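You operate a simulated robot arm through the tools that you are given. There is no shell and no other tool. Be economical: measure what you need, move in short steps, check, and stop when the job is done.

You run a simulated two-armed robot. Do the job below in one go: nothing can be reset, and whatever is moved stays where it is left.

Task
Pick up the 2 mm filter from the fourth shelf from the bottom with one hand, pass it to the other hand and put it on the front of the trailer bed. Set down upright: filter.

Only the result counts: the job must be done as asked and must still hold three seconds after the hand-in. Knocking over, shifting, dropping, spilling or breaking anything else fails it.

Robot
Two 7-joint arms with two-finger parallel grippers on one trunk, on a base that drives. Base frame: it is fixed to the floor where the robot stands at the start and does not move with it; the origin is under the middle of the robot, x ahead of it, y to its left, z up. Readings come in cm, rad, newtons and seconds.
The left shoulder is at the start at [2.2, 17.3, 153.7], the right one opposite. With the tool pointing down near the work surface each hand reaches from about 20 to 66 cm from the robot's upright axis, wherever it stands, measured 20 degrees to its own side. Places, roughly: front of the trailer bed [-180, 210, 60]. Payload 3.6 kg a hand.
The TCP of each hand is the grasp point between the finger pads, 3 cm short of the fingertips. In the tool frame z runs along the fingers and y along their closing line. The gripper opens to 11 cm. The fingers are 2 cm wide and 1 cm thick; the gripper's body (4.8 by 11.2 cm) begins 5.5 cm behind the TCP.
Orientation is that of the tool frame in the base frame, as [roll, pitch, yaw] about the fixed x, y, z axes, in that order (R = Rz(yaw) Ry(pitch) Rx(roll)). With the fingers straight down and closing along the base's y, the tool's x points along the base's -x, its y along +y and its z along -z.

Tools
- The arms move only by the tool jog_arm. It takes "left_series", "right_series" or both (then of equal length, played together; a hand with none holds still); each is a list of rows, each a list of 7 numbers: the shift along the tool's x, y, z in units of 25 mm (1.0 is 25 mm), then the turn, a rotation vector about the tool's x, y, z in units of 6 degrees (1.0 is 6 degrees), then the finger opening in cm, from 0 to 11. In form: [[x, y, z, ax, ay, az, fingers], ...]. A call has 1 to 10 rows; each row shifts and turns the commanded pose from where the row before left it, along the tool's axes as they then stand. A call with a number of a shift or a turn outside -1 to 1 is refused whole. Each row takes 0.2 s and may step no farther than 5 cm and 0.15 rad from the row before; otherwise, or with a gripper value out of range, the whole call is refused. A pose out of reach is approached as far as the arm can. The call stops where the force on the tool passes 40 N (or 10 N more than at its start, if that is more) or the arm is blocked; 0.2 s more then pass. Each finger travels about 15.3 cm/s and halts on what it meets, pressing with about 34 N; the grip force reading is that of the motor and also rises with nothing between the fingers. The clock runs only during rows and for 0.2 s after the last one: add rows that do not move to give the fingers time. It gives the time, the measured TCP pose, the force on the tool (base axes), the opening and the grip force at its end, in the units of the frame above (readings bear some noise), with the torque about the TCP (base axes, N m) and any sound that the robot's microphone picked up.
- Cameras (640 x 400 px; columns grow to the right, rows downward): "scene" is now at [9.71, -3.84, 173.38]; the picture's right is [-0.44, -0.90, 0.00], its down [-0.29, 0.14, -0.95] and it looks along [0.85, -0.41, -0.33] (base axes); focal length 295 px, centre (320, 200). "left" rides on the left gripper at [7.3, -1.7, -10.3] in its tool frame; the picture's right is [0.23, 0.97, 0.00], its down [-0.76, 0.18, -0.62] and it looks along [-0.61, 0.14, 0.78] (tool axes); focal length 222 px, centre (320, 200). "right" rides on the right gripper at [7.2, 1.7, -10.3] in its tool frame; the picture's right is [-0.23, 0.97, 0.00], its down [-0.76, -0.18, -0.62] and it looks along [-0.61, -0.14, 0.78] (tool axes); focal length 222 px, centre (320, 200). There is no depth. A picture from a camera that has moved, and an enlarged one, comes with that camera's place and axes in the base frame and with its lens.
- get_image(camera): a new picture of that camera. It takes no simulated time.
- move_column(by): slides the trunk up (or, below 0, down) by that many cm; the arms and the scene camera ride with it, the base frame stays. It gives what a move gives, with no picture.
- roll_base(legs): drives the robot by 1 to 6 legs, each [ahead, left, turn to the left] in cm, cm and rad, along the robot's own axes; the way and the turn of a leg run together, so that a leg with both is an arc; at most 150 cm and 3.142 rad a leg. The arms and the cameras ride along, it lands a little off, and it stops where it bumps. It gives what a move gives.
- turn_head(pan, tilt): turns the head with the scene camera to pan (to the left, within 1.501 rad either way) and tilt (down, from -0.506 to 1.204), counted from straight ahead of the robot. It gives what a move gives.
- zoom(camera, box): a new picture of the part [left, top, right, bottom] of that camera's present view, enlarged. It takes no simulated time.
- finish_job(): hands the job in; it is judged then, once.

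Work in short steps. Places have to be worked out from the pictures, the camera data and where the tool is seen: move nearer, look again, correct. Check each grasp and each placing, and mend what went wrong. You have 120 turns and 88 pictures in all, those below and enlarged ones among them. Open the grippers and draw the arms clear of the work before you hand the job in, unless the task says otherwise; then end with one line.

The tools are called as a command line: name --argument value ..., lists and objects as JSON in quotes. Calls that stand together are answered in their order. jog_arm: Moves the arms, as the interface text tells. Its arguments: {"type":"object","properties":{"left_series":{"type":"array","items":{"type":"array","items":{"type":"number"}}},"right_series":{"type":"array","items":{"type":"array","items":{"type":"number"}}}},"required":[]} The other tools are called the same way: move_column (by) slides the trunk up or down; roll_base (legs) drives the base; turn_head (pan, tilt) turns the head that bears the scene camera; get_image (camera) takes a picture; zoom (camera, box) takes an enlarged picture of a part of a camera's view; finish_job () hands the job in.

At the start:

```text
clock: 0.0
left_position: [28.47, -2.16, 155.82]
left_tcp_rot: [-3.139, -0.001, -3.139]
left_contact_force: [-0.2, -0.8, 0.9]
left_wrist_torque: [0.01, 0.01, 0.02]
left_grip_width: 11.0
left_grip_force: 0.1
right_position: [28.47, -30.01, 161.48]
right_tcp_rot: [3.141, -0.001, -3.137]
right_contact_force: [-1.1, 0.4, -0.9]
right_wrist_torque: [-0.02, -0.01, -0.02]
right_grip_width: 11.01
right_grip_force: 0.1
trunk travel left (down, up): [-65.0, 11.3]
robot x, y, heading: [0.6, 0.17, -0.001]
head pan, tilt: [-0.45, 0.332]
```

scene: 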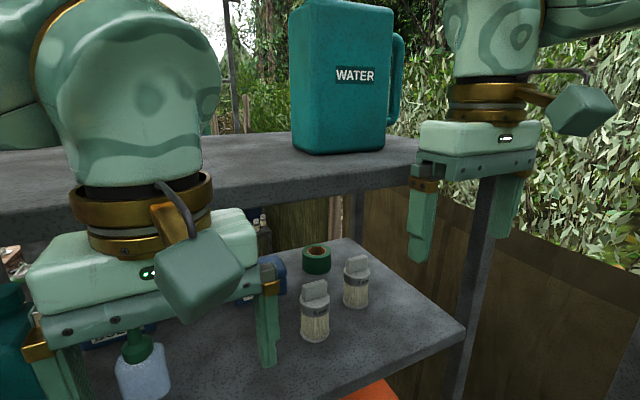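
right: 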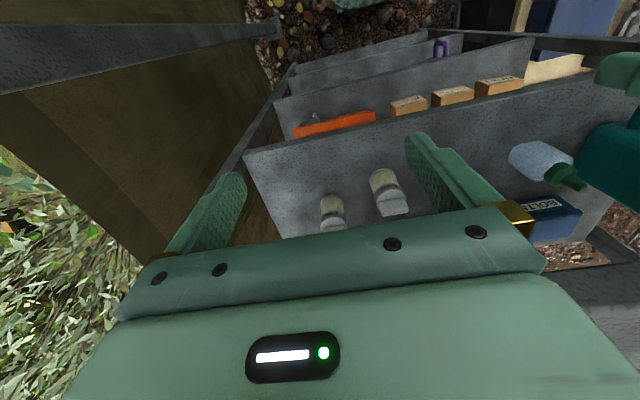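
left: 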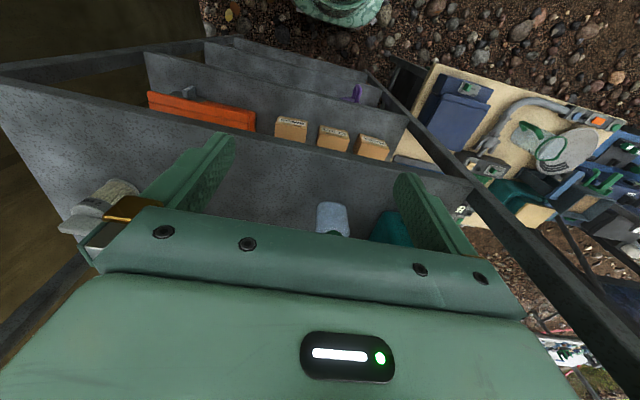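

The shelf rack is ahead, with several shelves. I'll look at it with the head turned left and down to find the filters.

turn_head --pan 0.3 --tilt 0.6

get_image --camera "scene"

zoom --camera "left" --box '[200, 30, 480, 205]'

```text
clock: 1.1
left_position: [28.36, -2.2, 155.84]
left_tcp_rot: [-3.14, -0.002, -3.138]
left_contact_force: [-0.4, -0.8, 0.5]
left_wrist_torque: [-0.01, 0.03, 0.01]
left_grip_width: 10.98
left_grip_force: 0.1
right_position: [28.46, -29.97, 161.53]
right_tcp_rot: [3.138, 0.001, -3.14]
right_contact_force: [0.2, 0.3, -0.4]
right_wrist_torque: [-0.01, 0.0, -0.02]
right_grip_width: 11.01
right_grip_force: 0.0
trunk travel left (down, up): [-65.0, 11.3]
robot x, y, heading: [0.08, -0.19, 0.001]
head pan, tilt: [0.3, 0.6]
```

```text
84 pictures are left
camera scene: at [9.76, 2.82, 170.93], right [0.29, -0.96, 0.0], down [-0.54, -0.17, -0.83], along [0.79, 0.24, -0.56], focal length 295 px, centre (320, 200)
```

scene: 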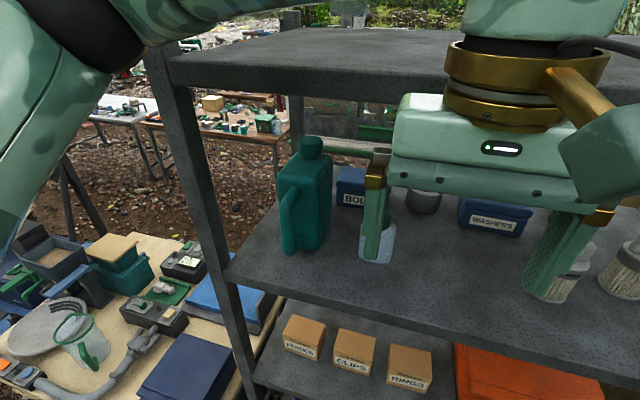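

```text
2.29 times, centred on (340, 118) of left
camera zoom: at [21.24, -4.03, 166.06], right [-0.23, 0.97, 0.0], down [0.76, 0.18, 0.62], along [0.61, 0.14, -0.78], focal length 508 px, centre (274, 389)
```

zoom: 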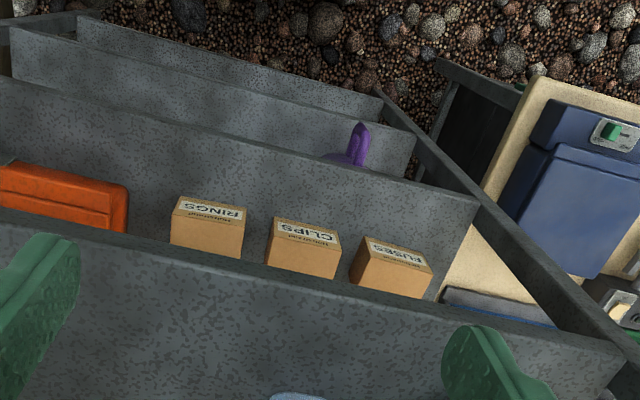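

I want to identify the items on the fourth shelf; I'll zoom on the items and look also from another direction.

turn_head --pan -0.2 --tilt 0.75

get_image --camera "scene"

zoom --camera "right" --box '[240, 30, 560, 230]'

```text
clock: 2.0
left_position: [28.46, -2.19, 155.75]
left_tcp_rot: [-3.139, -0.002, -3.14]
left_contact_force: [0.0, 0.1, -0.4]
left_wrist_torque: [0.0, 0.02, -0.03]
left_grip_width: 11.01
left_grip_force: 0.1
right_position: [28.41, -29.83, 161.45]
right_tcp_rot: [3.14, 0.0, -3.139]
right_contact_force: [0.6, 1.6, 0.0]
right_wrist_torque: [0.05, -0.01, 0.0]
right_grip_width: 11.0
right_grip_force: 0.1
trunk travel left (down, up): [-65.0, 11.3]
robot x, y, heading: [0.45, -0.17, 0.002]
head pan, tilt: [-0.201, 0.75]
```

```text
82 pictures are left
camera scene: at [9.44, -1.42, 169.64], right [-0.2, -0.98, 0.0], down [-0.67, 0.14, -0.73], along [0.72, -0.15, -0.68], focal length 295 px, centre (320, 200)
```

scene: 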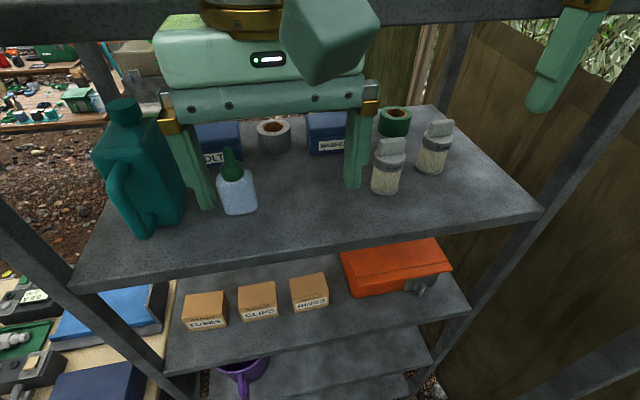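

```text
2.00 times, centred on (400, 130) of right
camera zoom: at [21.24, -28.27, 171.79], right [0.23, 0.97, 0.0], down [0.76, -0.18, 0.62], along [0.61, -0.14, -0.78], focal length 444 px, centre (160, 340)
```

zoom: 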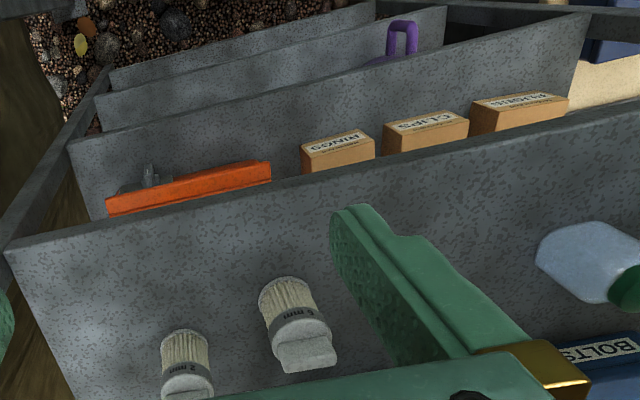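

The two whitish cylinders are labelled "2 mm" (right one) and "6 mm" (left one). The 2 mm one's base is near [51, -32.6, 134]. I'll tilt the right hand to 30° below horizontal, outside the shelf.

jog_arm --right_series '[[0.4, 0, 0, 0, -1, 0, 9], [0.4, 0, 0, 0, -1, 0, 9], [0.4, 0, 0, 0, -1, 0, 9], [0.2, 0, 0, 0, -1, 0, 9], [0, 0, 0, 0, -1, 0, 9], [0, 0, 0, 0, -1, 0, 9], [0, 0, 0, 0, -1, 0, 9], [0, 0, 0, 0, -1, 0, 9], [0, 0, 0, 0, -1, 0, 9], [0, 0, 0, 0, -1, 0, 9]]'

get_image --camera "right"

```text
clock: 4.2
left_position: [28.4, -2.29, 155.76]
left_tcp_rot: [-3.139, -0.001, -3.141]
left_contact_force: [-0.3, 0.4, -0.4]
left_wrist_torque: [0.02, -0.01, 0.01]
left_grip_width: 11.0
left_grip_force: 0.2
right_position: [21.4, -41.06, 166.33]
right_tcp_rot: [3.136, 1.047, -3.138]
right_contact_force: [0.6, 0.1, 0.0]
right_wrist_torque: [0.02, -0.02, 0.01]
right_grip_width: 9.0
right_grip_force: 0.0
right hand out of reach, approached as far as the arm can: row 1, 2, 3, 4, 5, 6, 7, 8, 9, 10
trunk travel left (down, up): [-65.0, 11.3]
robot x, y, heading: [-0.03, -0.18, 0.005]
head pan, tilt: [-0.201, 0.75]
```

```text
80 pictures are left
camera right: at [8.9, -39.4, 165.26], right [0.11, 0.97, 0.2], down [-0.16, -0.18, 0.97], along [0.98, -0.14, 0.13], focal length 222 px, centre (320, 200)
```

right: 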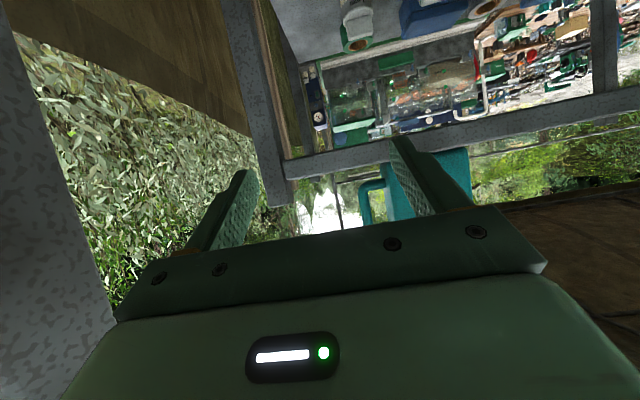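

The folded arm couldn't hold the pose so close to the body. I'll back the base 12 cm to give room, then lower the hand.

roll_base --legs '[[-12, 0, 0]]'

jog_arm --right_series '[[0.87, 0, 0.5, 0, 0, 0, 9], [0.87, 0, 0.5, 0, 0, 0, 9], [0.87, 0, 0.5, 0, 0, 0, 9], [0.87, 0, 0.5, 0, 0, 0, 9], [0.87, 0, 0.5, 0, 0, 0, 9], [0.87, 0, 0.5, 0, 0, 0, 9], [0, 0, 0, 0, 0, 0, 9]]'

get_image --camera "right"

get_image --camera "scene"

```text
clock: 5.5
left_position: [16.61, -2.34, 155.81]
left_tcp_rot: [-3.14, -0.002, -3.14]
left_contact_force: [-0.2, -0.3, -0.9]
left_wrist_torque: [-0.04, -0.04, 0.05]
left_grip_width: 10.99
left_grip_force: 0.0
right_position: [9.47, -41.0, 166.3]
right_tcp_rot: [3.135, 1.043, -3.139]
right_contact_force: [0.5, 0.0, -0.2]
right_wrist_torque: [0.02, 0.01, 0.01]
right_grip_width: 9.01
right_grip_force: 0.0
trunk travel left (down, up): [-65.0, 11.3]
robot x, y, heading: [-12.19, -0.46, 0.001]
head pan, tilt: [-0.201, 0.75]
```

```text
clock: 7.1
left_position: [16.41, -2.14, 155.83]
left_tcp_rot: [-3.141, -0.001, -3.14]
left_contact_force: [0.1, -0.3, -0.1]
left_wrist_torque: [0.07, 0.03, 0.01]
left_grip_width: 11.01
left_grip_force: 0.2
right_position: [10.41, -45.59, 154.53]
right_tcp_rot: [3.137, 1.046, -3.14]
right_contact_force: [0.4, -1.3, -0.1]
right_wrist_torque: [0.0, -0.03, 0.0]
right_grip_width: 9.01
right_grip_force: 0.1
right hand out of reach, approached as far as the arm can: row 1, 2, 3, 4, 5, 6
trunk travel left (down, up): [-65.0, 11.3]
robot x, y, heading: [-11.95, 0.26, -0.002]
head pan, tilt: [-0.201, 0.75]
```

```text
79 pictures are left
camera right: at [-2.08, -44.03, 153.51], right [0.11, 0.97, 0.2], down [-0.16, -0.18, 0.97], along [0.98, -0.14, 0.13], focal length 222 px, centre (320, 200)
```

right: 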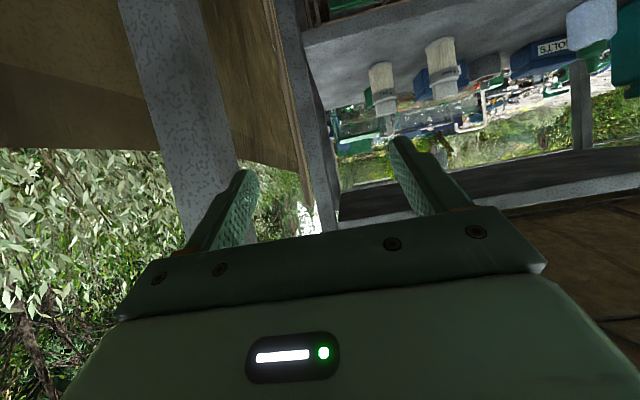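

```text
78 pictures are left
camera scene: at [-2.55, -1.43, 169.64], right [-0.2, -0.98, 0.0], down [-0.67, 0.14, -0.73], along [0.72, -0.15, -0.68], focal length 295 px, centre (320, 200)
```

scene: 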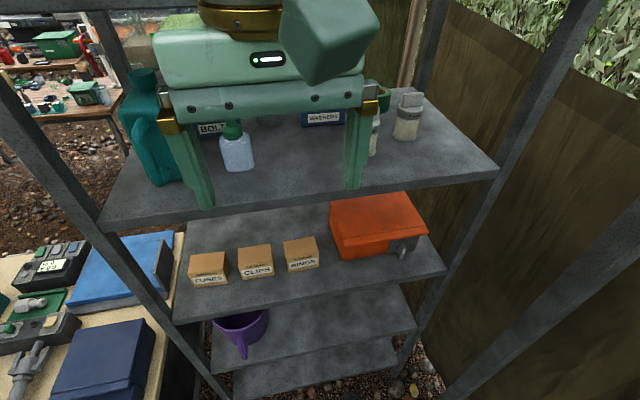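

Shelf count confirmed (filters on the 4th). I'll move the right hand forward toward the pre-grasp and check the labels on the filters.

jog_arm --right_series '[[-0.5, 0, 0.87, 0, 0, 0, 9], [-0.5, 0, 0.87, 0, 0, 0, 9], [-0.5, 0.5, 0.87, 0, 0, 0, 9], [-0.5, 0.5, 0.87, 0, 0, 0, 9], [-0.5, 0.5, 0.87, 0, 0, 0, 9], [0, 0, 0, 0, 0, 0, 9]]'

zoom --camera "right" --box '[320, 0, 640, 200]'

```text
clock: 8.5
left_position: [16.31, -2.4, 155.73]
left_tcp_rot: [-3.141, 0.0, -3.14]
left_contact_force: [1.2, 0.2, 0.7]
left_wrist_torque: [0.02, -0.02, 0.02]
left_grip_width: 10.99
left_grip_force: 0.0
right_position: [23.41, -44.43, 154.38]
right_tcp_rot: [3.128, 1.047, -3.14]
right_contact_force: [-0.6, 0.9, -0.1]
right_wrist_torque: [-0.02, -0.01, 0.02]
right_grip_width: 9.0
right_grip_force: 0.0
right hand out of reach, approached as far as the arm can: row 3, 4, 5
trunk travel left (down, up): [-65.0, 11.3]
robot x, y, heading: [-12.14, 0.22, -0.005]
head pan, tilt: [-0.201, 0.75]
```

```text
2.00 times, centred on (480, 100) of right
camera zoom: at [10.85, -42.89, 153.33], right [0.1, 0.97, 0.2], down [-0.16, -0.19, 0.97], along [0.98, -0.13, 0.13], focal length 444 px, centre (0, 400)
```

zoom: 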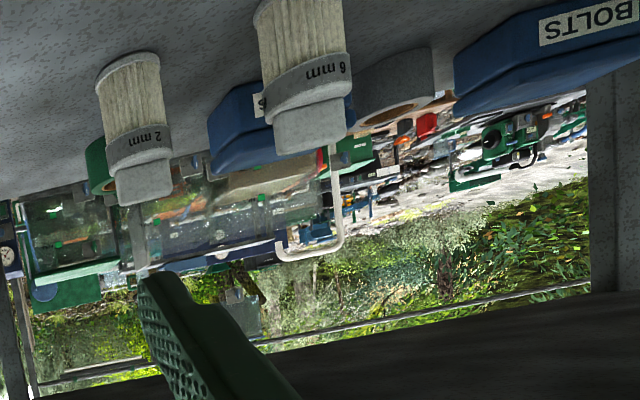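

Label confirmed: right-hand one is "2 mm". The arm is too folded to move inward, so I'll back the base 9 cm more and then extend.

roll_base --legs '[[-9, 0, 0]]'

jog_arm --right_series '[[0, 0, 1, 0, 0, 0, 9], [0, 0, 1, 0, 0, 0, 9], [-0.5, 0.5, 0.87, 0, 0, 0, 9], [-0.5, 0.5, 0.87, 0, 0, 0, 9], [-0.2, 1, 0.35, 0, 0, 0, 9], [0, 1, 0, 0, 0, 0, 9], [0, 1, 0, 0, 0, 0, 9], [0.43, 0.5, 0.25, 0, 0, 0, 9], [0, 0, 0, 0, 0, 0, 9]]'

get_image --camera "right"

```text
clock: 9.6
left_position: [7.36, -2.27, 155.71]
left_tcp_rot: [-3.141, -0.003, -3.139]
left_contact_force: [-0.7, -0.3, 0.0]
left_wrist_torque: [-0.01, -0.02, 0.01]
left_grip_width: 10.99
left_grip_force: 0.0
right_position: [14.4, -44.34, 154.32]
right_tcp_rot: [3.13, 1.044, -3.139]
right_contact_force: [0.7, 0.0, 0.4]
right_wrist_torque: [0.02, 0.01, -0.03]
right_grip_width: 9.01
right_grip_force: 0.0
trunk travel left (down, up): [-65.0, 11.3]
robot x, y, heading: [-21.28, 0.23, -0.002]
head pan, tilt: [-0.201, 0.75]
```

```text
clock: 11.6
left_position: [7.19, -2.25, 155.82]
left_tcp_rot: [-3.14, -0.001, -3.141]
left_contact_force: [-0.1, 0.8, 0.1]
left_wrist_torque: [-0.01, -0.03, 0.0]
left_grip_width: 11.0
left_grip_force: 0.1
right_position: [24.63, -32.91, 150.55]
right_tcp_rot: [3.13, 1.045, -3.14]
right_contact_force: [-0.6, 0.0, 0.1]
right_wrist_torque: [0.04, 0.03, -0.01]
right_grip_width: 9.0
right_grip_force: 0.0
trunk travel left (down, up): [-65.0, 11.3]
robot x, y, heading: [-21.48, 0.43, -0.001]
head pan, tilt: [-0.201, 0.75]
```

```text
76 pictures are left
camera right: at [11.96, -31.38, 149.55], right [0.1, 0.97, 0.2], down [-0.16, -0.19, 0.97], along [0.98, -0.13, 0.13], focal length 222 px, centre (320, 200)
```

right: 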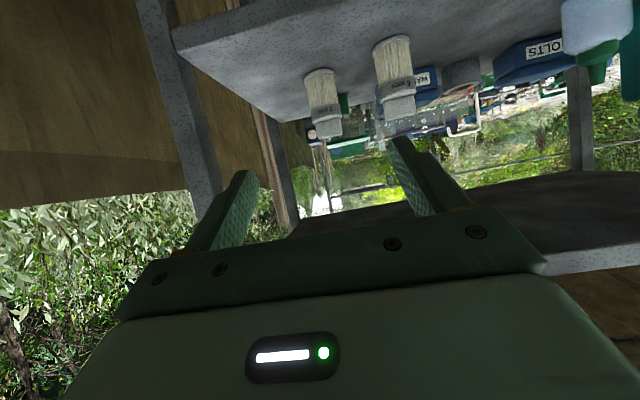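

Readings put the 2 mm filter axis near (54, -32.3), shelf top ≈133.8, filter ≈10.4 tall. I'll steepen to 38° below horizontal and go to a pre-grasp in front of the shelf edge at z≈138.

jog_arm --right_series '[[0, 0, 0, 0, 0.67, 0, 9], [0, 0, 0, 0, 0.67, 0, 9], [0.3, 0.04, 1, 0, 0, 0, 9], [0.3, 0.04, 1, 0, 0, 0, 9], [0.3, 0.04, 1, 0, 0, 0, 9], [0.3, 0.04, 1, 0, 0, 0, 9], [0.3, 0.04, 1, 0, 0, 0, 9], [0.3, 0.04, 0.6, 0, 0, 0, 9], [0, 0, 0, 0, 0, 0, 9]]'

get_image --camera "right"

get_image --camera "scene"

```text
clock: 13.6
left_position: [7.24, -2.16, 155.78]
left_tcp_rot: [-3.139, -0.002, -3.141]
left_contact_force: [0.2, 0.1, 0.3]
left_wrist_torque: [0.02, 0.01, 0.0]
left_grip_width: 11.0
left_grip_force: 0.1
right_position: [32.75, -32.21, 138.56]
right_tcp_rot: [3.132, 0.904, -3.137]
right_contact_force: [-0.1, -0.1, -0.3]
right_wrist_torque: [-0.01, -0.01, 0.01]
right_grip_width: 9.0
right_grip_force: 0.0
trunk travel left (down, up): [-65.0, 11.3]
robot x, y, heading: [-21.19, -0.22, -0.004]
head pan, tilt: [-0.201, 0.75]
```

```text
75 pictures are left
camera right: at [20.23, -30.78, 139.19], right [0.13, 0.97, 0.18], down [-0.02, -0.18, 0.98], along [0.99, -0.13, -0.01], focal length 222 px, centre (320, 200)
```

right: 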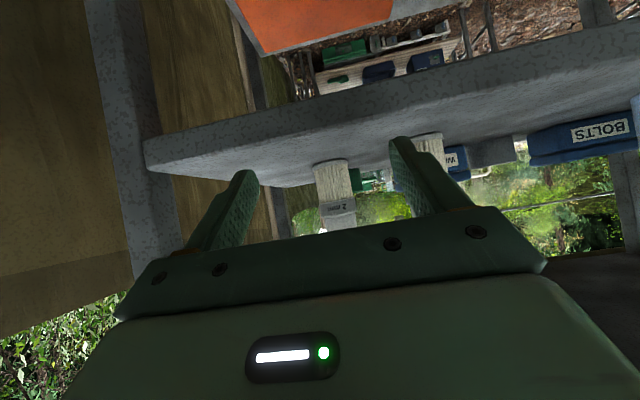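

```text
74 pictures are left
camera scene: at [-11.77, -1.45, 169.64], right [-0.2, -0.98, 0.0], down [-0.67, 0.14, -0.73], along [0.72, -0.15, -0.68], focal length 295 px, centre (320, 200)
```

scene: 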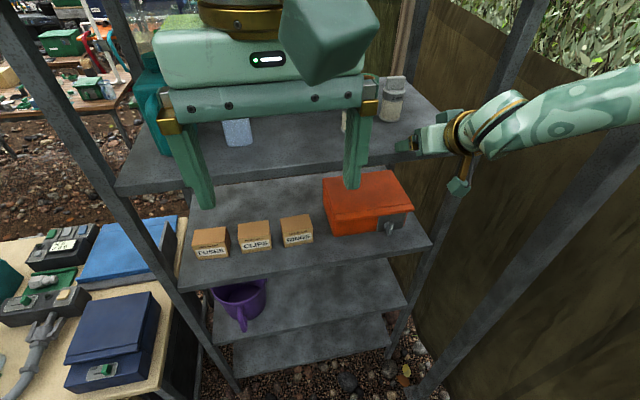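

The camera box clears the shelf by about 2 cm at this height and the hand is aligned in y. I'll advance into the shelf part way and check.

jog_arm --right_series '[[-0.62, 0, 0.86, 0, 0, 0, 9], [-0.62, 0, 0.86, 0, 0, 0, 9], [-0.62, 0, 0.86, 0, 0, 0, 9], [-0.62, 0, 0.86, 0, 0, 0, 9], [-0.5, 0, 0.7, 0, 0, 0, 9], [0, 0, 0, 0, 0, 0, 9]]'

get_image --camera "right"

get_image --camera "scene"

```text
clock: 15.0
left_position: [7.31, -2.29, 155.75]
left_tcp_rot: [-3.141, -0.003, -3.14]
left_contact_force: [0.1, -0.2, 0.3]
left_wrist_torque: [0.03, -0.01, 0.0]
left_grip_width: 11.01
left_grip_force: 0.1
right_position: [45.46, -32.11, 137.93]
right_tcp_rot: [3.133, 0.906, -3.136]
right_contact_force: [-0.9, -0.1, 0.3]
right_wrist_torque: [-0.01, 0.03, -0.04]
right_grip_width: 9.01
right_grip_force: 0.1
trunk travel left (down, up): [-65.0, 11.3]
robot x, y, heading: [-20.98, -0.23, 0.004]
head pan, tilt: [-0.201, 0.75]
```

```text
73 pictures are left
camera right: at [32.93, -30.56, 138.69], right [0.13, 0.97, 0.18], down [-0.02, -0.18, 0.98], along [0.99, -0.13, -0.01], focal length 222 px, centre (320, 200)
```

right: 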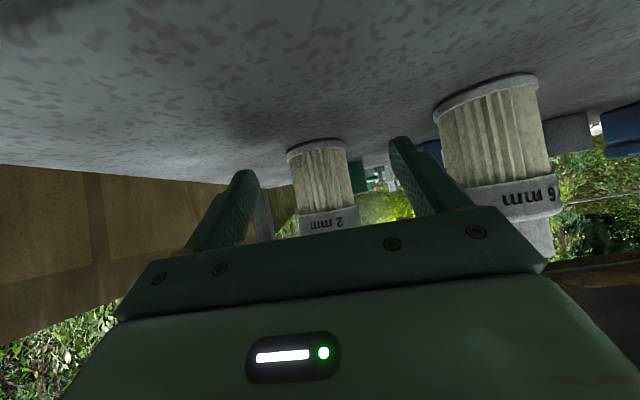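

```text
72 pictures are left
camera scene: at [-11.79, -1.45, 169.64], right [-0.2, -0.98, 0.0], down [-0.67, 0.14, -0.73], along [0.72, -0.15, -0.68], focal length 295 px, centre (320, 200)
```

scene: 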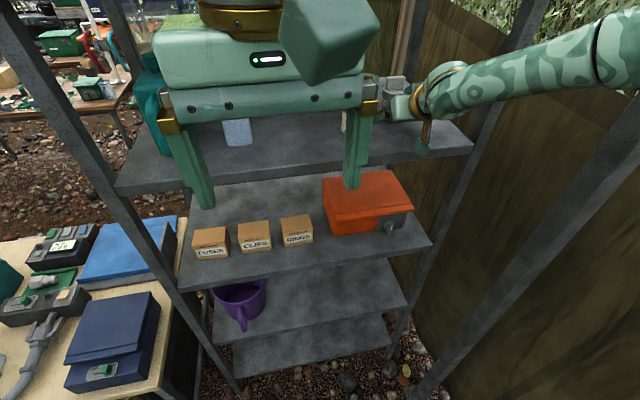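

Filter centre now at about (53.2, -32.5); the 6 mm neighbour clears by over 3 cm. I'll advance the last 6.5 cm and look before closing.

jog_arm --right_series '[[-0.535, -0.04, 0.683, 0, 0, 0, 9], [-0.535, -0.04, 0.683, 0, 0, 0, 9], [-0.535, -0.04, 0.683, 0, 0, 0, 9], [0, 0, 0, 0, 0, 0, 9]]'

get_image --camera "right"

```text
clock: 16.0
left_position: [7.31, -2.37, 155.78]
left_tcp_rot: [3.141, -0.002, -3.14]
left_contact_force: [0.5, 0.2, 0.6]
left_wrist_torque: [0.01, 0.01, -0.03]
left_grip_width: 11.03
left_grip_force: 0.1
right_position: [47.89, -33.32, 140.13]
right_tcp_rot: [3.131, 0.906, -3.136]
right_contact_force: [0.4, -0.4, 0.1]
right_wrist_torque: [-0.02, 0.02, -0.02]
right_grip_width: 9.02
right_grip_force: 0.0
right hand out of reach, approached as far as the arm can: row 1, 2, 3
trunk travel left (down, up): [-65.0, 11.3]
robot x, y, heading: [-21.42, 0.08, -0.003]
head pan, tilt: [-0.201, 0.75]
```

```text
71 pictures are left
camera right: at [35.39, -31.73, 140.77], right [0.13, 0.97, 0.18], down [-0.02, -0.18, 0.98], along [0.99, -0.13, -0.01], focal length 222 px, centre (320, 200)
```

right: 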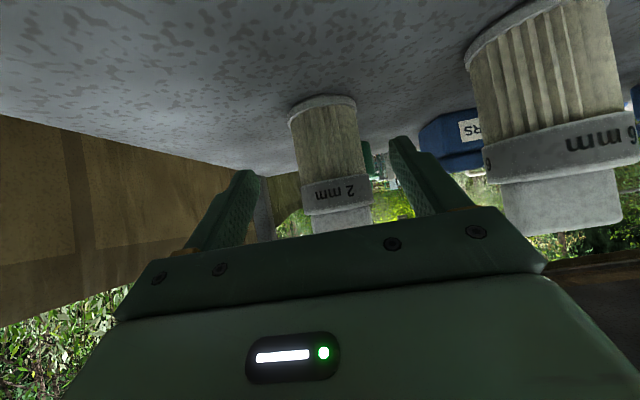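

Arm reach ran out. I'll draw the hand back a little, correcting y and z, then drive the base forward 6 cm.

jog_arm --right_series '[[0.6, 0.1, -0.75, 0, 0, 0, 9], [0.6, 0.1, -0.75, 0, 0, 0, 9], [0.6, 0.1, 0.2, 0, 0, 0, 9], [0, 0, 0, 0, 0, 0, 9]]'

roll_base --legs '[[6, 0, 0]]'

get_image --camera "right"

```text
clock: 17.0
left_position: [7.19, -2.25, 155.82]
left_tcp_rot: [-3.138, -0.001, -3.139]
left_contact_force: [-0.2, 1.0, -0.6]
left_wrist_torque: [0.01, -0.01, 0.0]
left_grip_width: 10.99
left_grip_force: 0.0
right_position: [42.31, -32.5, 138.38]
right_tcp_rot: [3.131, 0.907, -3.138]
right_contact_force: [-0.2, -0.1, 0.4]
right_wrist_torque: [0.0, 0.01, 0.01]
right_grip_width: 9.0
right_grip_force: 0.1
trunk travel left (down, up): [-65.0, 11.3]
robot x, y, heading: [-21.16, 0.04, -0.002]
head pan, tilt: [-0.201, 0.75]
```

```text
clock: 17.9
left_position: [11.64, -2.4, 156.1]
left_tcp_rot: [-3.14, 0.009, 3.141]
left_contact_force: [-1.0, 0.7, -0.7]
left_wrist_torque: [-0.01, -0.08, 0.01]
left_grip_width: 11.0
left_grip_force: 0.0
right_position: [46.81, -32.86, 139.17]
right_tcp_rot: [3.132, 0.916, 3.14]
right_contact_force: [-0.6, -0.3, 0.7]
right_wrist_torque: [0.05, -0.01, 0.02]
right_grip_width: 8.99
right_grip_force: 0.0
trunk travel left (down, up): [-65.0, 11.3]
robot x, y, heading: [-15.27, 0.07, -0.007]
head pan, tilt: [-0.201, 0.75]
```

```text
70 pictures are left
camera right: at [34.32, -31.35, 139.65], right [0.13, 0.97, 0.19], down [-0.03, -0.19, 0.98], along [0.99, -0.13, 0.0], focal length 222 px, centre (320, 200)
```

right: 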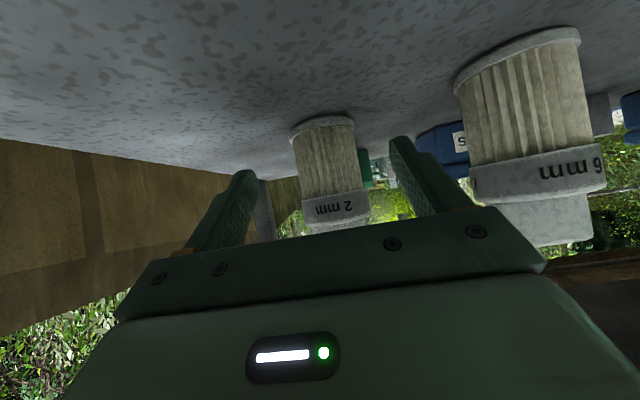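

Now aligned with reach to spare; advance the last ~5 cm to the grasp point.

jog_arm --right_series '[[-0.35, 0.05, 0.6, 0, 0, 0, 9], [-0.35, 0.05, 0.6, 0, 0, 0, 9], [-0.2, 0.05, 0.6, 0, 0, 0, 9], [0, 0, 0, 0, 0, 0, 9]]'

get_image --camera "right"

get_image --camera "scene"

```text
clock: 18.9
left_position: [13.28, -2.48, 155.77]
left_tcp_rot: [-3.14, 0.001, 3.14]
left_contact_force: [0.3, -0.7, -0.6]
left_wrist_torque: [-0.01, 0.0, -0.01]
left_grip_width: 11.01
left_grip_force: 0.0
right_position: [52.52, -32.54, 137.76]
right_tcp_rot: [3.128, 0.905, -3.141]
right_contact_force: [0.1, -0.1, 0.1]
right_wrist_torque: [-0.04, 0.02, 0.0]
right_grip_width: 8.98
right_grip_force: 0.0
right hand out of reach, approached as far as the arm can: row 3
trunk travel left (down, up): [-65.0, 11.3]
robot x, y, heading: [-15.45, 0.01, -0.004]
head pan, tilt: [-0.201, 0.75]
```

```text
69 pictures are left
camera right: at [39.95, -30.96, 138.37], right [0.13, 0.97, 0.19], down [-0.02, -0.18, 0.98], along [0.99, -0.13, -0.01], focal length 222 px, centre (320, 200)
```

right: 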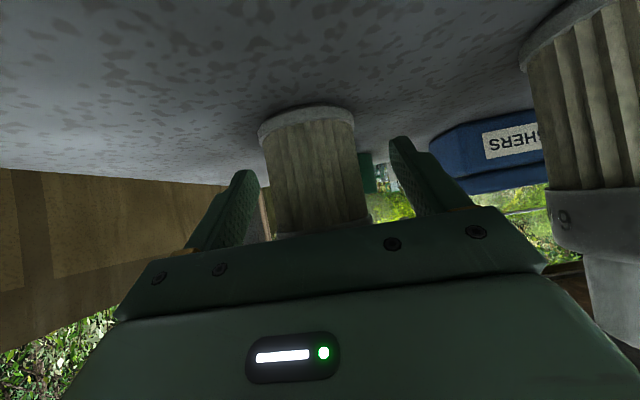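

```text
68 pictures are left
camera scene: at [-5.7, -1.47, 169.63], right [-0.2, -0.98, 0.0], down [-0.67, 0.14, -0.73], along [0.72, -0.15, -0.68], focal length 295 px, centre (320, 200)
```

scene: 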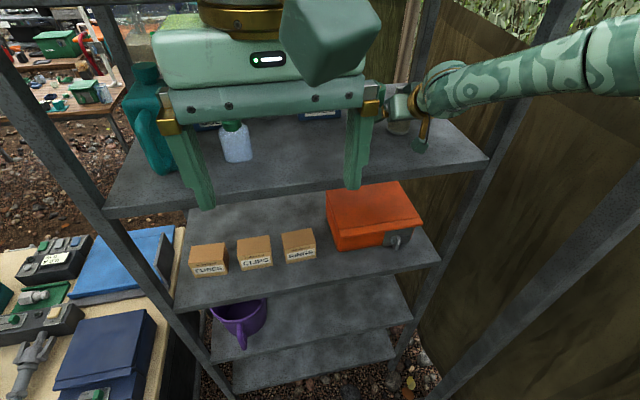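

The filter is between the fingers; the TCP is ~1 cm short of its axis, well within the pads. Closing.

jog_arm --right_series '[[0, 0, 0, 0, 0, 0, 7], [0, 0, 0, 0, 0, 0, 5], [0, 0, 0, 0, 0, 0, 3], [0, 0, 0, 0, 0, 0, 3], [0, 0, 0, 0, 0, 0, 3]]'

get_image --camera "right"

```text
clock: 20.1
left_position: [12.92, -2.37, 155.83]
left_tcp_rot: [-3.141, -0.002, 3.141]
left_contact_force: [0.3, -0.6, 0.4]
left_wrist_torque: [0.0, 0.0, 0.0]
left_grip_width: 10.97
left_grip_force: 0.1
right_position: [52.4, -32.56, 137.74]
right_tcp_rot: [3.131, 0.907, 3.141]
right_contact_force: [-0.4, 0.2, 1.7]
right_wrist_torque: [-0.08, -0.02, -0.01]
right_grip_width: 5.06
right_grip_force: 34.1
trunk travel left (down, up): [-65.0, 11.3]
robot x, y, heading: [-15.47, 0.17, -0.005]
head pan, tilt: [-0.201, 0.75]
```

```text
67 pictures are left
camera right: at [39.83, -30.95, 138.43], right [0.13, 0.97, 0.19], down [-0.02, -0.18, 0.98], along [0.99, -0.13, 0.0], focal length 222 px, centre (320, 200)
```

right: 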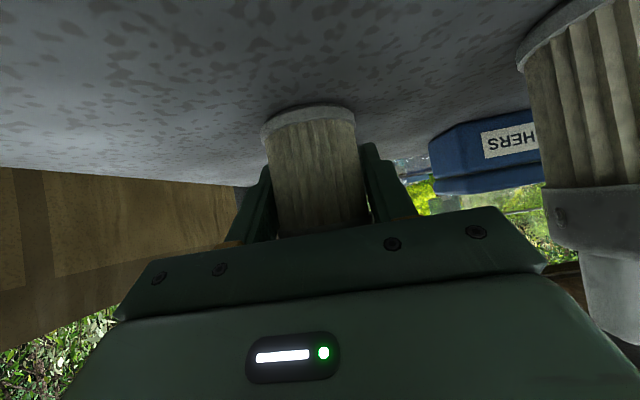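

Gripped at 5.06 cm with 34 N. I lift with the trunk by 3 cm and check.

move_column --by 3

get_image --camera "right"

```text
clock: 20.9
left_position: [13.11, -2.44, 158.87]
left_tcp_rot: [-3.139, -0.002, 3.14]
left_contact_force: [-0.1, 0.9, -0.5]
left_wrist_torque: [0.0, -0.02, 0.05]
left_grip_width: 10.96
left_grip_force: 0.1
right_position: [52.48, -32.62, 140.77]
right_tcp_rot: [3.132, 0.906, -3.14]
right_contact_force: [-0.9, 0.1, -0.7]
right_wrist_torque: [0.02, -0.05, -0.01]
right_grip_width: 5.07
right_grip_force: 33.7
trunk travel left (down, up): [-68.0, 8.3]
robot x, y, heading: [-15.08, 0.1, -0.002]
head pan, tilt: [-0.201, 0.75]
```

```text
66 pictures are left
camera right: at [39.87, -31.05, 141.49], right [0.13, 0.97, 0.19], down [-0.02, -0.18, 0.98], along [0.99, -0.13, -0.01], focal length 222 px, centre (320, 200)
```

right: 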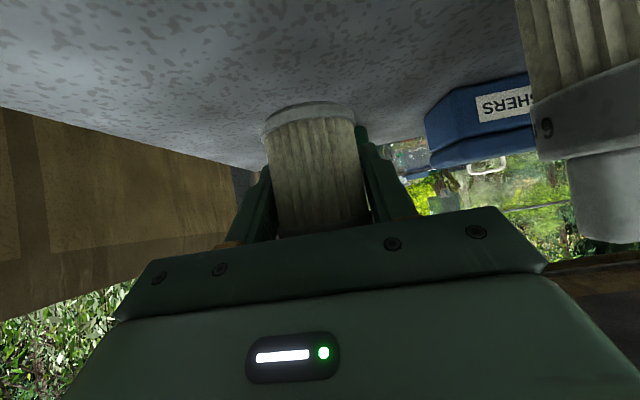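

The filter is up. I back straight out of the shelf by driving back, first 10 cm, and look to the left side for where the trailer is.

roll_base --legs '[[-10, 0, 0]]'

turn_head --pan 1.5 --tilt 0.4

get_image --camera "scene"

get_image --camera "right"

```text
clock: 22.1
left_position: [3.11, -2.36, 158.71]
left_tcp_rot: [-3.141, -0.002, 3.141]
left_contact_force: [-0.5, 0.9, -0.6]
left_wrist_torque: [0.02, -0.03, 0.02]
left_grip_width: 10.99
left_grip_force: 0.1
right_position: [42.45, -32.45, 140.76]
right_tcp_rot: [3.129, 0.905, -3.139]
right_contact_force: [-0.5, 0.6, -0.7]
right_wrist_torque: [0.01, 0.0, 0.01]
right_grip_width: 5.05
right_grip_force: 34.4
trunk travel left (down, up): [-68.0, 8.3]
robot x, y, heading: [-25.68, 0.26, -0.0]
head pan, tilt: [-0.201, 0.75]
```

```text
clock: 23.8
left_position: [2.95, -2.26, 158.81]
left_tcp_rot: [-3.14, -0.001, 3.14]
left_contact_force: [-0.4, -0.3, 0.2]
left_wrist_torque: [0.02, 0.0, -0.01]
left_grip_width: 11.0
left_grip_force: 0.1
right_position: [42.42, -32.44, 140.79]
right_tcp_rot: [3.132, 0.906, -3.139]
right_contact_force: [-0.6, 1.0, -0.7]
right_wrist_torque: [0.02, 0.0, 0.01]
right_grip_width: 5.07
right_grip_force: 33.7
trunk travel left (down, up): [-68.0, 8.3]
robot x, y, heading: [-25.52, 0.51, -0.003]
head pan, tilt: [1.499, 0.4]
```

```text
65 pictures are left
camera scene: at [-23.38, 9.49, 175.75], right [1.0, -0.07, 0.0], down [-0.03, -0.39, -0.92], along [0.07, 0.92, -0.39], focal length 295 px, centre (320, 200)
```

scene: 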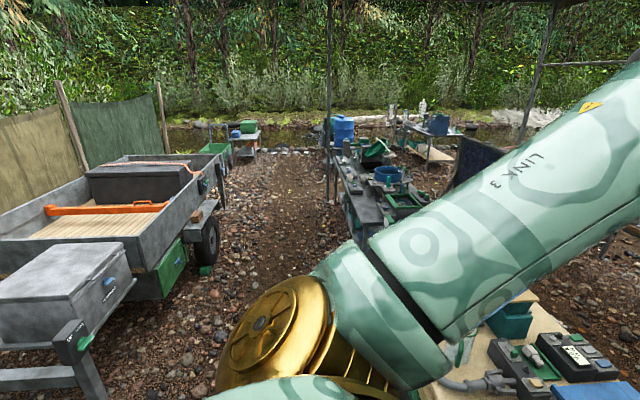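

```text
64 pictures are left
camera right: at [29.79, -30.9, 141.49], right [0.13, 0.97, 0.19], down [-0.02, -0.18, 0.98], along [0.99, -0.13, -0.01], focal length 222 px, centre (320, 200)
```

right: 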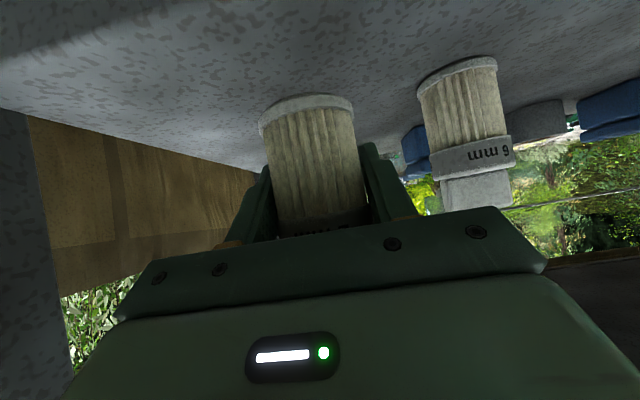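

The trailer lies left-behind with its tongue toward us; behind me is free gravel. I back out another 20 cm so the filter is clear of the shelf.

roll_base --legs '[[-20, 0, 0]]'

jog_arm --left_series '[[0, 1, 0, 0, 0, 0, 10], [0, 1, 0, 0, 0, 0, 10], [0, 1, 0, 0, 0, 0, 10], [0, 1, 0, 0, 0, 0, 10], [0, 1, 0, 0, 0, 0, 10], [0, 1, 0, 0, 0, 0, 10], [0, 1, 0, 0, 0, 0, 10], [0, 1, 0, 0, 0, 0, 10]]'

turn_head --pan -0.1 --tilt 0.7

get_image --camera "scene"

```text
clock: 25.4
left_position: [-17.17, -2.14, 158.81]
left_tcp_rot: [3.141, -0.004, -3.139]
left_contact_force: [0.2, -0.1, -0.2]
left_wrist_torque: [0.0, 0.05, 0.03]
left_grip_width: 11.01
left_grip_force: 0.1
right_position: [22.26, -32.44, 140.7]
right_tcp_rot: [3.131, 0.904, -3.14]
right_contact_force: [-0.8, -0.4, -1.1]
right_wrist_torque: [-0.02, 0.01, 0.01]
right_grip_width: 5.05
right_grip_force: 34.4
trunk travel left (down, up): [-68.0, 8.3]
robot x, y, heading: [-45.89, 0.62, -0.004]
head pan, tilt: [1.499, 0.4]
```

```text
clock: 27.2
left_position: [-17.48, 18.1, 158.55]
left_tcp_rot: [-3.139, 0.0, -3.141]
left_contact_force: [-0.1, 0.4, -0.3]
left_wrist_torque: [-0.01, 0.02, -0.01]
left_grip_width: 10.02
left_grip_force: 0.0
right_position: [21.91, -32.14, 140.81]
right_tcp_rot: [3.133, 0.907, -3.138]
right_contact_force: [0.0, -0.7, -1.2]
right_wrist_torque: [0.02, 0.0, 0.01]
right_grip_width: 5.03
right_grip_force: 33.2
trunk travel left (down, up): [-68.0, 8.3]
robot x, y, heading: [-45.65, 0.17, -0.0]
head pan, tilt: [1.499, 0.4]
```

```text
clock: 28.9
left_position: [-17.45, 18.0, 158.77]
left_tcp_rot: [-3.14, 0.0, -3.141]
left_contact_force: [0.5, -1.2, -0.3]
left_wrist_torque: [0.0, 0.0, -0.04]
left_grip_width: 10.0
left_grip_force: 0.1
right_position: [22.0, -32.26, 140.83]
right_tcp_rot: [3.131, 0.904, -3.137]
right_contact_force: [0.2, 0.9, -2.2]
right_wrist_torque: [0.01, -0.01, 0.0]
right_grip_width: 5.02
right_grip_force: 33.5
trunk travel left (down, up): [-68.0, 8.3]
robot x, y, heading: [-45.64, -0.11, -0.0]
head pan, tilt: [-0.099, 0.7]
```

```text
63 pictures are left
camera scene: at [-36.02, -0.53, 173.06], right [-0.1, -0.99, 0.0], down [-0.64, 0.06, -0.76], along [0.76, -0.08, -0.64], focal length 295 px, centre (320, 200)
```

scene: 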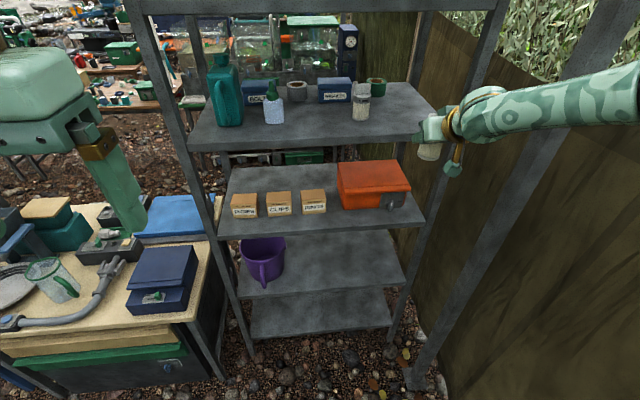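

Everything on the shelf is undisturbed. I bring the right hand with the filter to the middle front of the robot for the handover.

jog_arm --right_series '[[0.65, 0.9, -0.51, 0, 0, 0, 3], [0.65, 0.9, -0.51, 0, 0, 0, 3], [0.65, 0.9, -0.51, 0, 0, 0, 3], [0.65, 0.9, -0.51, 0, 0, 0, 3], [0.65, 0.9, -0.51, 0, 0, 0, 3], [0.65, 0.9, -0.51, 0, 0, 0, 3], [0.65, 0.9, -0.51, 0, 0, 0, 3], [0.65, 0.9, -0.51, 0, 0, 0, 3], [0.65, 0.9, -0.51, 0, 0, 0, 3], [0, 0, 0, 0, 0, 0, 3]]'

get_image --camera "scene"

get_image --camera "left"

```text
clock: 31.1
left_position: [-17.56, 17.95, 158.62]
left_tcp_rot: [-3.139, -0.001, -3.14]
left_contact_force: [-0.2, 0.6, 0.0]
left_wrist_torque: [-0.03, -0.02, -0.01]
left_grip_width: 10.01
left_grip_force: 0.1
right_position: [2.73, -15.3, 138.56]
right_tcp_rot: [3.128, 0.905, -3.14]
right_contact_force: [0.2, -0.3, -1.6]
right_wrist_torque: [-0.04, -0.01, -0.02]
right_grip_width: 5.04
right_grip_force: 33.8
right hand out of reach, approached as far as the arm can: row 7, 8, 9
trunk travel left (down, up): [-68.0, 8.3]
robot x, y, heading: [-45.93, -0.06, 0.002]
head pan, tilt: [-0.099, 0.7]
```

```text
62 pictures are left
camera scene: at [-36.02, -0.57, 173.06], right [-0.1, -0.99, 0.0], down [-0.64, 0.06, -0.76], along [0.76, -0.08, -0.64], focal length 295 px, centre (320, 200)
```

scene: 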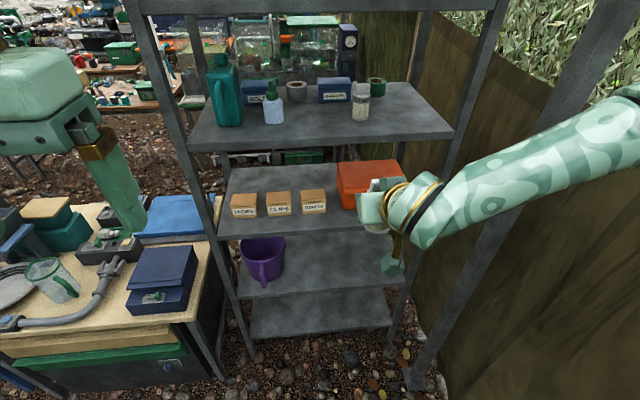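

```text
61 pictures are left
camera left: at [-24.68, 16.2, 168.95], right [-0.23, 0.97, 0.0], down [0.76, 0.18, 0.62], along [0.61, 0.14, -0.78], focal length 222 px, centre (320, 200)
```

left: 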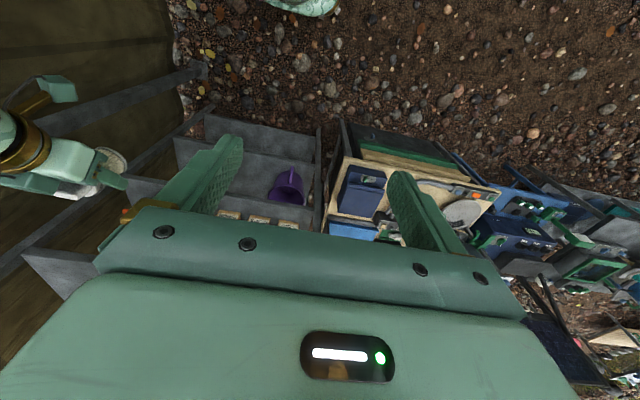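

Right hand sits at (2.7, -15.3, 138.6) with the filter about 1 cm ahead. I move the left hand forward first, then sideways over the filter at safe height.

jog_arm --left_series '[[-0.95, 0, 0, 0, 0, 0, 8], [-0.95, 0, 0, 0, 0, 0, 8], [-0.95, 0, 0, 0, 0, 0, 8], [-0.95, 0, 0, 0, 0, 0, 8], [-0.95, 0, 0, 0, 0, 0, 8], [-0.95, 0, 0, 0, 0, 0, 8], [-0.95, 0, 0, 0, 0, 0, 8], [-0.95, 0, 0, 0, 0, 0, 8], [-0.95, 0, 0, 0, 0, 0, 8], [0, 0, 0, 0, 0, 0, 8]]'

jog_arm --left_series '[[0, -1, 0, 0, 0, 0, 8], [0, -1, 0, 0, 0, 0, 8], [0, -1, 0, 0, 0, 0, 8], [0, -1, 0, 0, 0, 0, 8], [0, -1, 0, 0, 0, 0, 8], [0, -1, 0, 0, 0, 0, 8], [0, -1, 0, 0, 0, 0, 8], [0, 0, 0, 0, 0, 0, 8]]'

get_image --camera "left"

get_image --camera "scene"

```text
clock: 33.3
left_position: [0.97, 18.08, 158.04]
left_tcp_rot: [-3.14, 0.001, -3.14]
left_contact_force: [0.0, 0.4, 1.0]
left_wrist_torque: [0.02, 0.03, 0.0]
left_grip_width: 8.0
left_grip_force: 0.1
left hand out of reach, approached as far as the arm can: row 8, 9
right_position: [2.75, -15.48, 138.57]
right_tcp_rot: [3.13, 0.906, 3.141]
right_contact_force: [-0.3, -0.6, -1.2]
right_wrist_torque: [0.01, 0.03, -0.01]
right_grip_width: 5.04
right_grip_force: 34.5
trunk travel left (down, up): [-68.0, 8.3]
robot x, y, heading: [-45.91, 0.02, 0.0]
head pan, tilt: [-0.099, 0.7]
```

```text
clock: 35.1
left_position: [0.7, 0.61, 158.31]
left_tcp_rot: [-3.14, -0.001, -3.141]
left_contact_force: [-0.1, 0.7, -0.5]
left_wrist_torque: [-0.01, 0.02, 0.02]
left_grip_width: 7.98
left_grip_force: 0.1
right_position: [2.74, -15.44, 138.39]
right_tcp_rot: [3.13, 0.907, -3.138]
right_contact_force: [-0.4, 0.2, -1.7]
right_wrist_torque: [-0.01, 0.0, 0.03]
right_grip_width: 5.07
right_grip_force: 34.3
trunk travel left (down, up): [-68.0, 8.3]
robot x, y, heading: [-45.83, 0.2, -0.005]
head pan, tilt: [-0.099, 0.7]
```

```text
60 pictures are left
camera left: at [-6.52, -1.27, 168.51], right [-0.23, 0.97, 0.0], down [0.76, 0.18, 0.62], along [0.61, 0.14, -0.78], focal length 222 px, centre (320, 200)
```

left: 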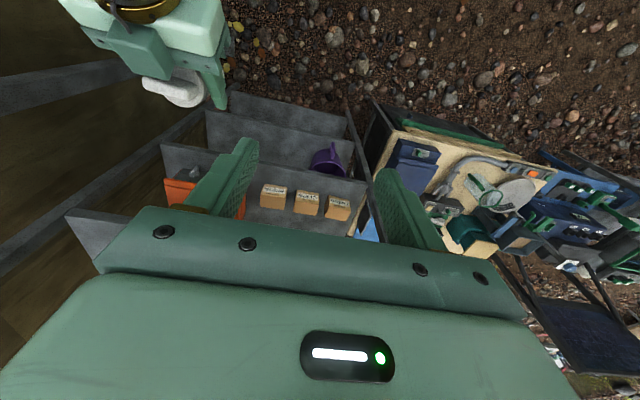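

```text
59 pictures are left
camera scene: at [-36.03, -0.49, 173.06], right [-0.1, -0.99, 0.0], down [-0.64, 0.06, -0.76], along [0.76, -0.08, -0.64], focal length 295 px, centre (320, 200)
```

scene: 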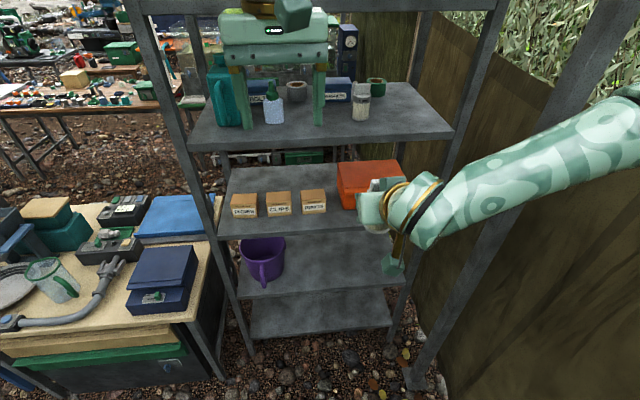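

Left can't extend that high and far. I'll lower the right hand ~17.5 cm and yaw it 42° to the left (filter stays upright), so it can then come nearer the centre.

jog_arm --right_series '[[0.788, 0, 0.616, -0.788, 0, -0.616, 3], [0.788, 0, 0.616, -0.788, 0, -0.616, 3], [0.788, 0, 0.616, -0.788, 0, -0.616, 3], [0.788, 0, 0.616, -0.788, 0, -0.616, 3], [0.788, 0, 0.616, -0.788, 0, -0.616, 3], [0.788, 0, 0.616, -0.788, 0, -0.616, 3], [0.788, 0, 0.616, -0.788, 0, -0.616, 3], [0, 0, 0, 0, 0, 0, 3]]'

get_image --camera "scene"

```text
clock: 36.9
left_position: [0.66, 0.35, 158.25]
left_tcp_rot: [-3.139, 0.0, -3.138]
left_contact_force: [-0.4, 0.5, -0.6]
left_wrist_torque: [0.02, 0.01, -0.01]
left_grip_width: 7.99
left_grip_force: 0.0
right_position: [0.54, -19.33, 127.35]
right_tcp_rot: [3.131, 0.909, -2.405]
right_contact_force: [0.5, -0.1, -0.7]
right_wrist_torque: [0.02, 0.0, 0.0]
right_grip_width: 5.05
right_grip_force: 33.3
right hand out of reach, approached as far as the arm can: row 2, 3, 4, 5, 6, 7
trunk travel left (down, up): [-68.0, 8.3]
robot x, y, heading: [-45.54, -0.1, -0.002]
head pan, tilt: [-0.099, 0.7]
```

```text
58 pictures are left
camera scene: at [-36.03, -0.53, 173.06], right [-0.1, -0.99, 0.0], down [-0.64, 0.06, -0.76], along [0.76, -0.08, -0.64], focal length 295 px, centre (320, 200)
```

scene: 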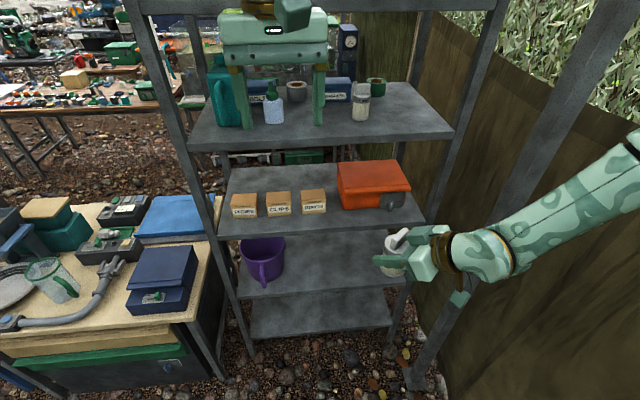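

Orientation reached, filter upright. Now moving the right hand left and slightly down toward the centreline.

jog_arm --right_series '[[0.06, 0.74, 0.9, 0, 0, 0, 3], [0.06, 0.74, 0.9, 0, 0, 0, 3], [0.06, 0.74, 0.9, 0, 0, 0, 3], [0.06, 0.74, 0.9, 0, 0, 0, 3], [0, 0, 0, 0, 0, 0, 3]]'

get_image --camera "scene"

```text
clock: 38.1
left_position: [0.69, 0.3, 158.21]
left_tcp_rot: [3.141, -0.001, -3.138]
left_contact_force: [-0.7, -0.1, 0.0]
left_wrist_torque: [0.01, 0.0, -0.01]
left_grip_width: 8.01
left_grip_force: 0.0
right_position: [-1.33, -14.51, 129.35]
right_tcp_rot: [3.134, 0.909, -2.402]
right_contact_force: [0.8, 0.0, -1.5]
right_wrist_torque: [0.04, 0.0, 0.01]
right_grip_width: 5.08
right_grip_force: 34.2
right hand out of reach, approached as far as the arm can: row 1, 2, 3, 4
trunk travel left (down, up): [-68.0, 8.3]
robot x, y, heading: [-46.04, -0.02, -0.004]
head pan, tilt: [-0.099, 0.7]
```

```text
57 pictures are left
camera scene: at [-36.02, -0.57, 173.06], right [-0.1, -0.99, 0.0], down [-0.64, 0.06, -0.76], along [0.76, -0.08, -0.64], focal length 295 px, centre (320, 200)
```

scene: 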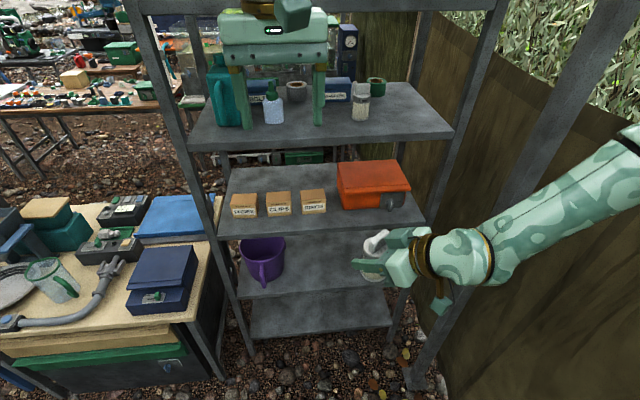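

The forearm comes in from the right, so yawing the hand further left should ease it. I yaw 24° more, then try moving toward centre.

jog_arm --right_series '[[0, 0, 0, -0.788, 0, -0.616, 3], [0, 0, 0, -0.788, 0, -0.616, 3], [0, 0, 0, -0.788, 0, -0.616, 3], [0, 0, 0, -0.788, 0, -0.616, 3], [-0.4, 0.4, 0.72, 0, 0, 0, 3], [-0.4, 0.4, 0.72, 0, 0, 0, 3], [-0.4, 0.4, 0.72, 0, 0, 0, 3], [0, 0, 0, 0, 0, 0, 3]]'

```text
clock: 39.9
left_position: [0.74, 0.51, 158.18]
left_tcp_rot: [-3.14, -0.001, -3.14]
left_contact_force: [0.4, 0.2, -0.1]
left_wrist_torque: [0.01, 0.02, -0.01]
left_grip_width: 8.02
left_grip_force: 0.1
right_position: [-5.5, -7.96, 131.82]
right_tcp_rot: [3.136, 0.914, -1.983]
right_contact_force: [-0.3, 0.6, -0.6]
right_wrist_torque: [0.02, -0.01, 0.0]
right_grip_width: 5.04
right_grip_force: 34.2
right hand out of reach, approached as far as the arm can: row 3, 4, 6, 7
trunk travel left (down, up): [-68.0, 8.3]
robot x, y, heading: [-45.63, 0.1, -0.0]
head pan, tilt: [-0.099, 0.7]
```

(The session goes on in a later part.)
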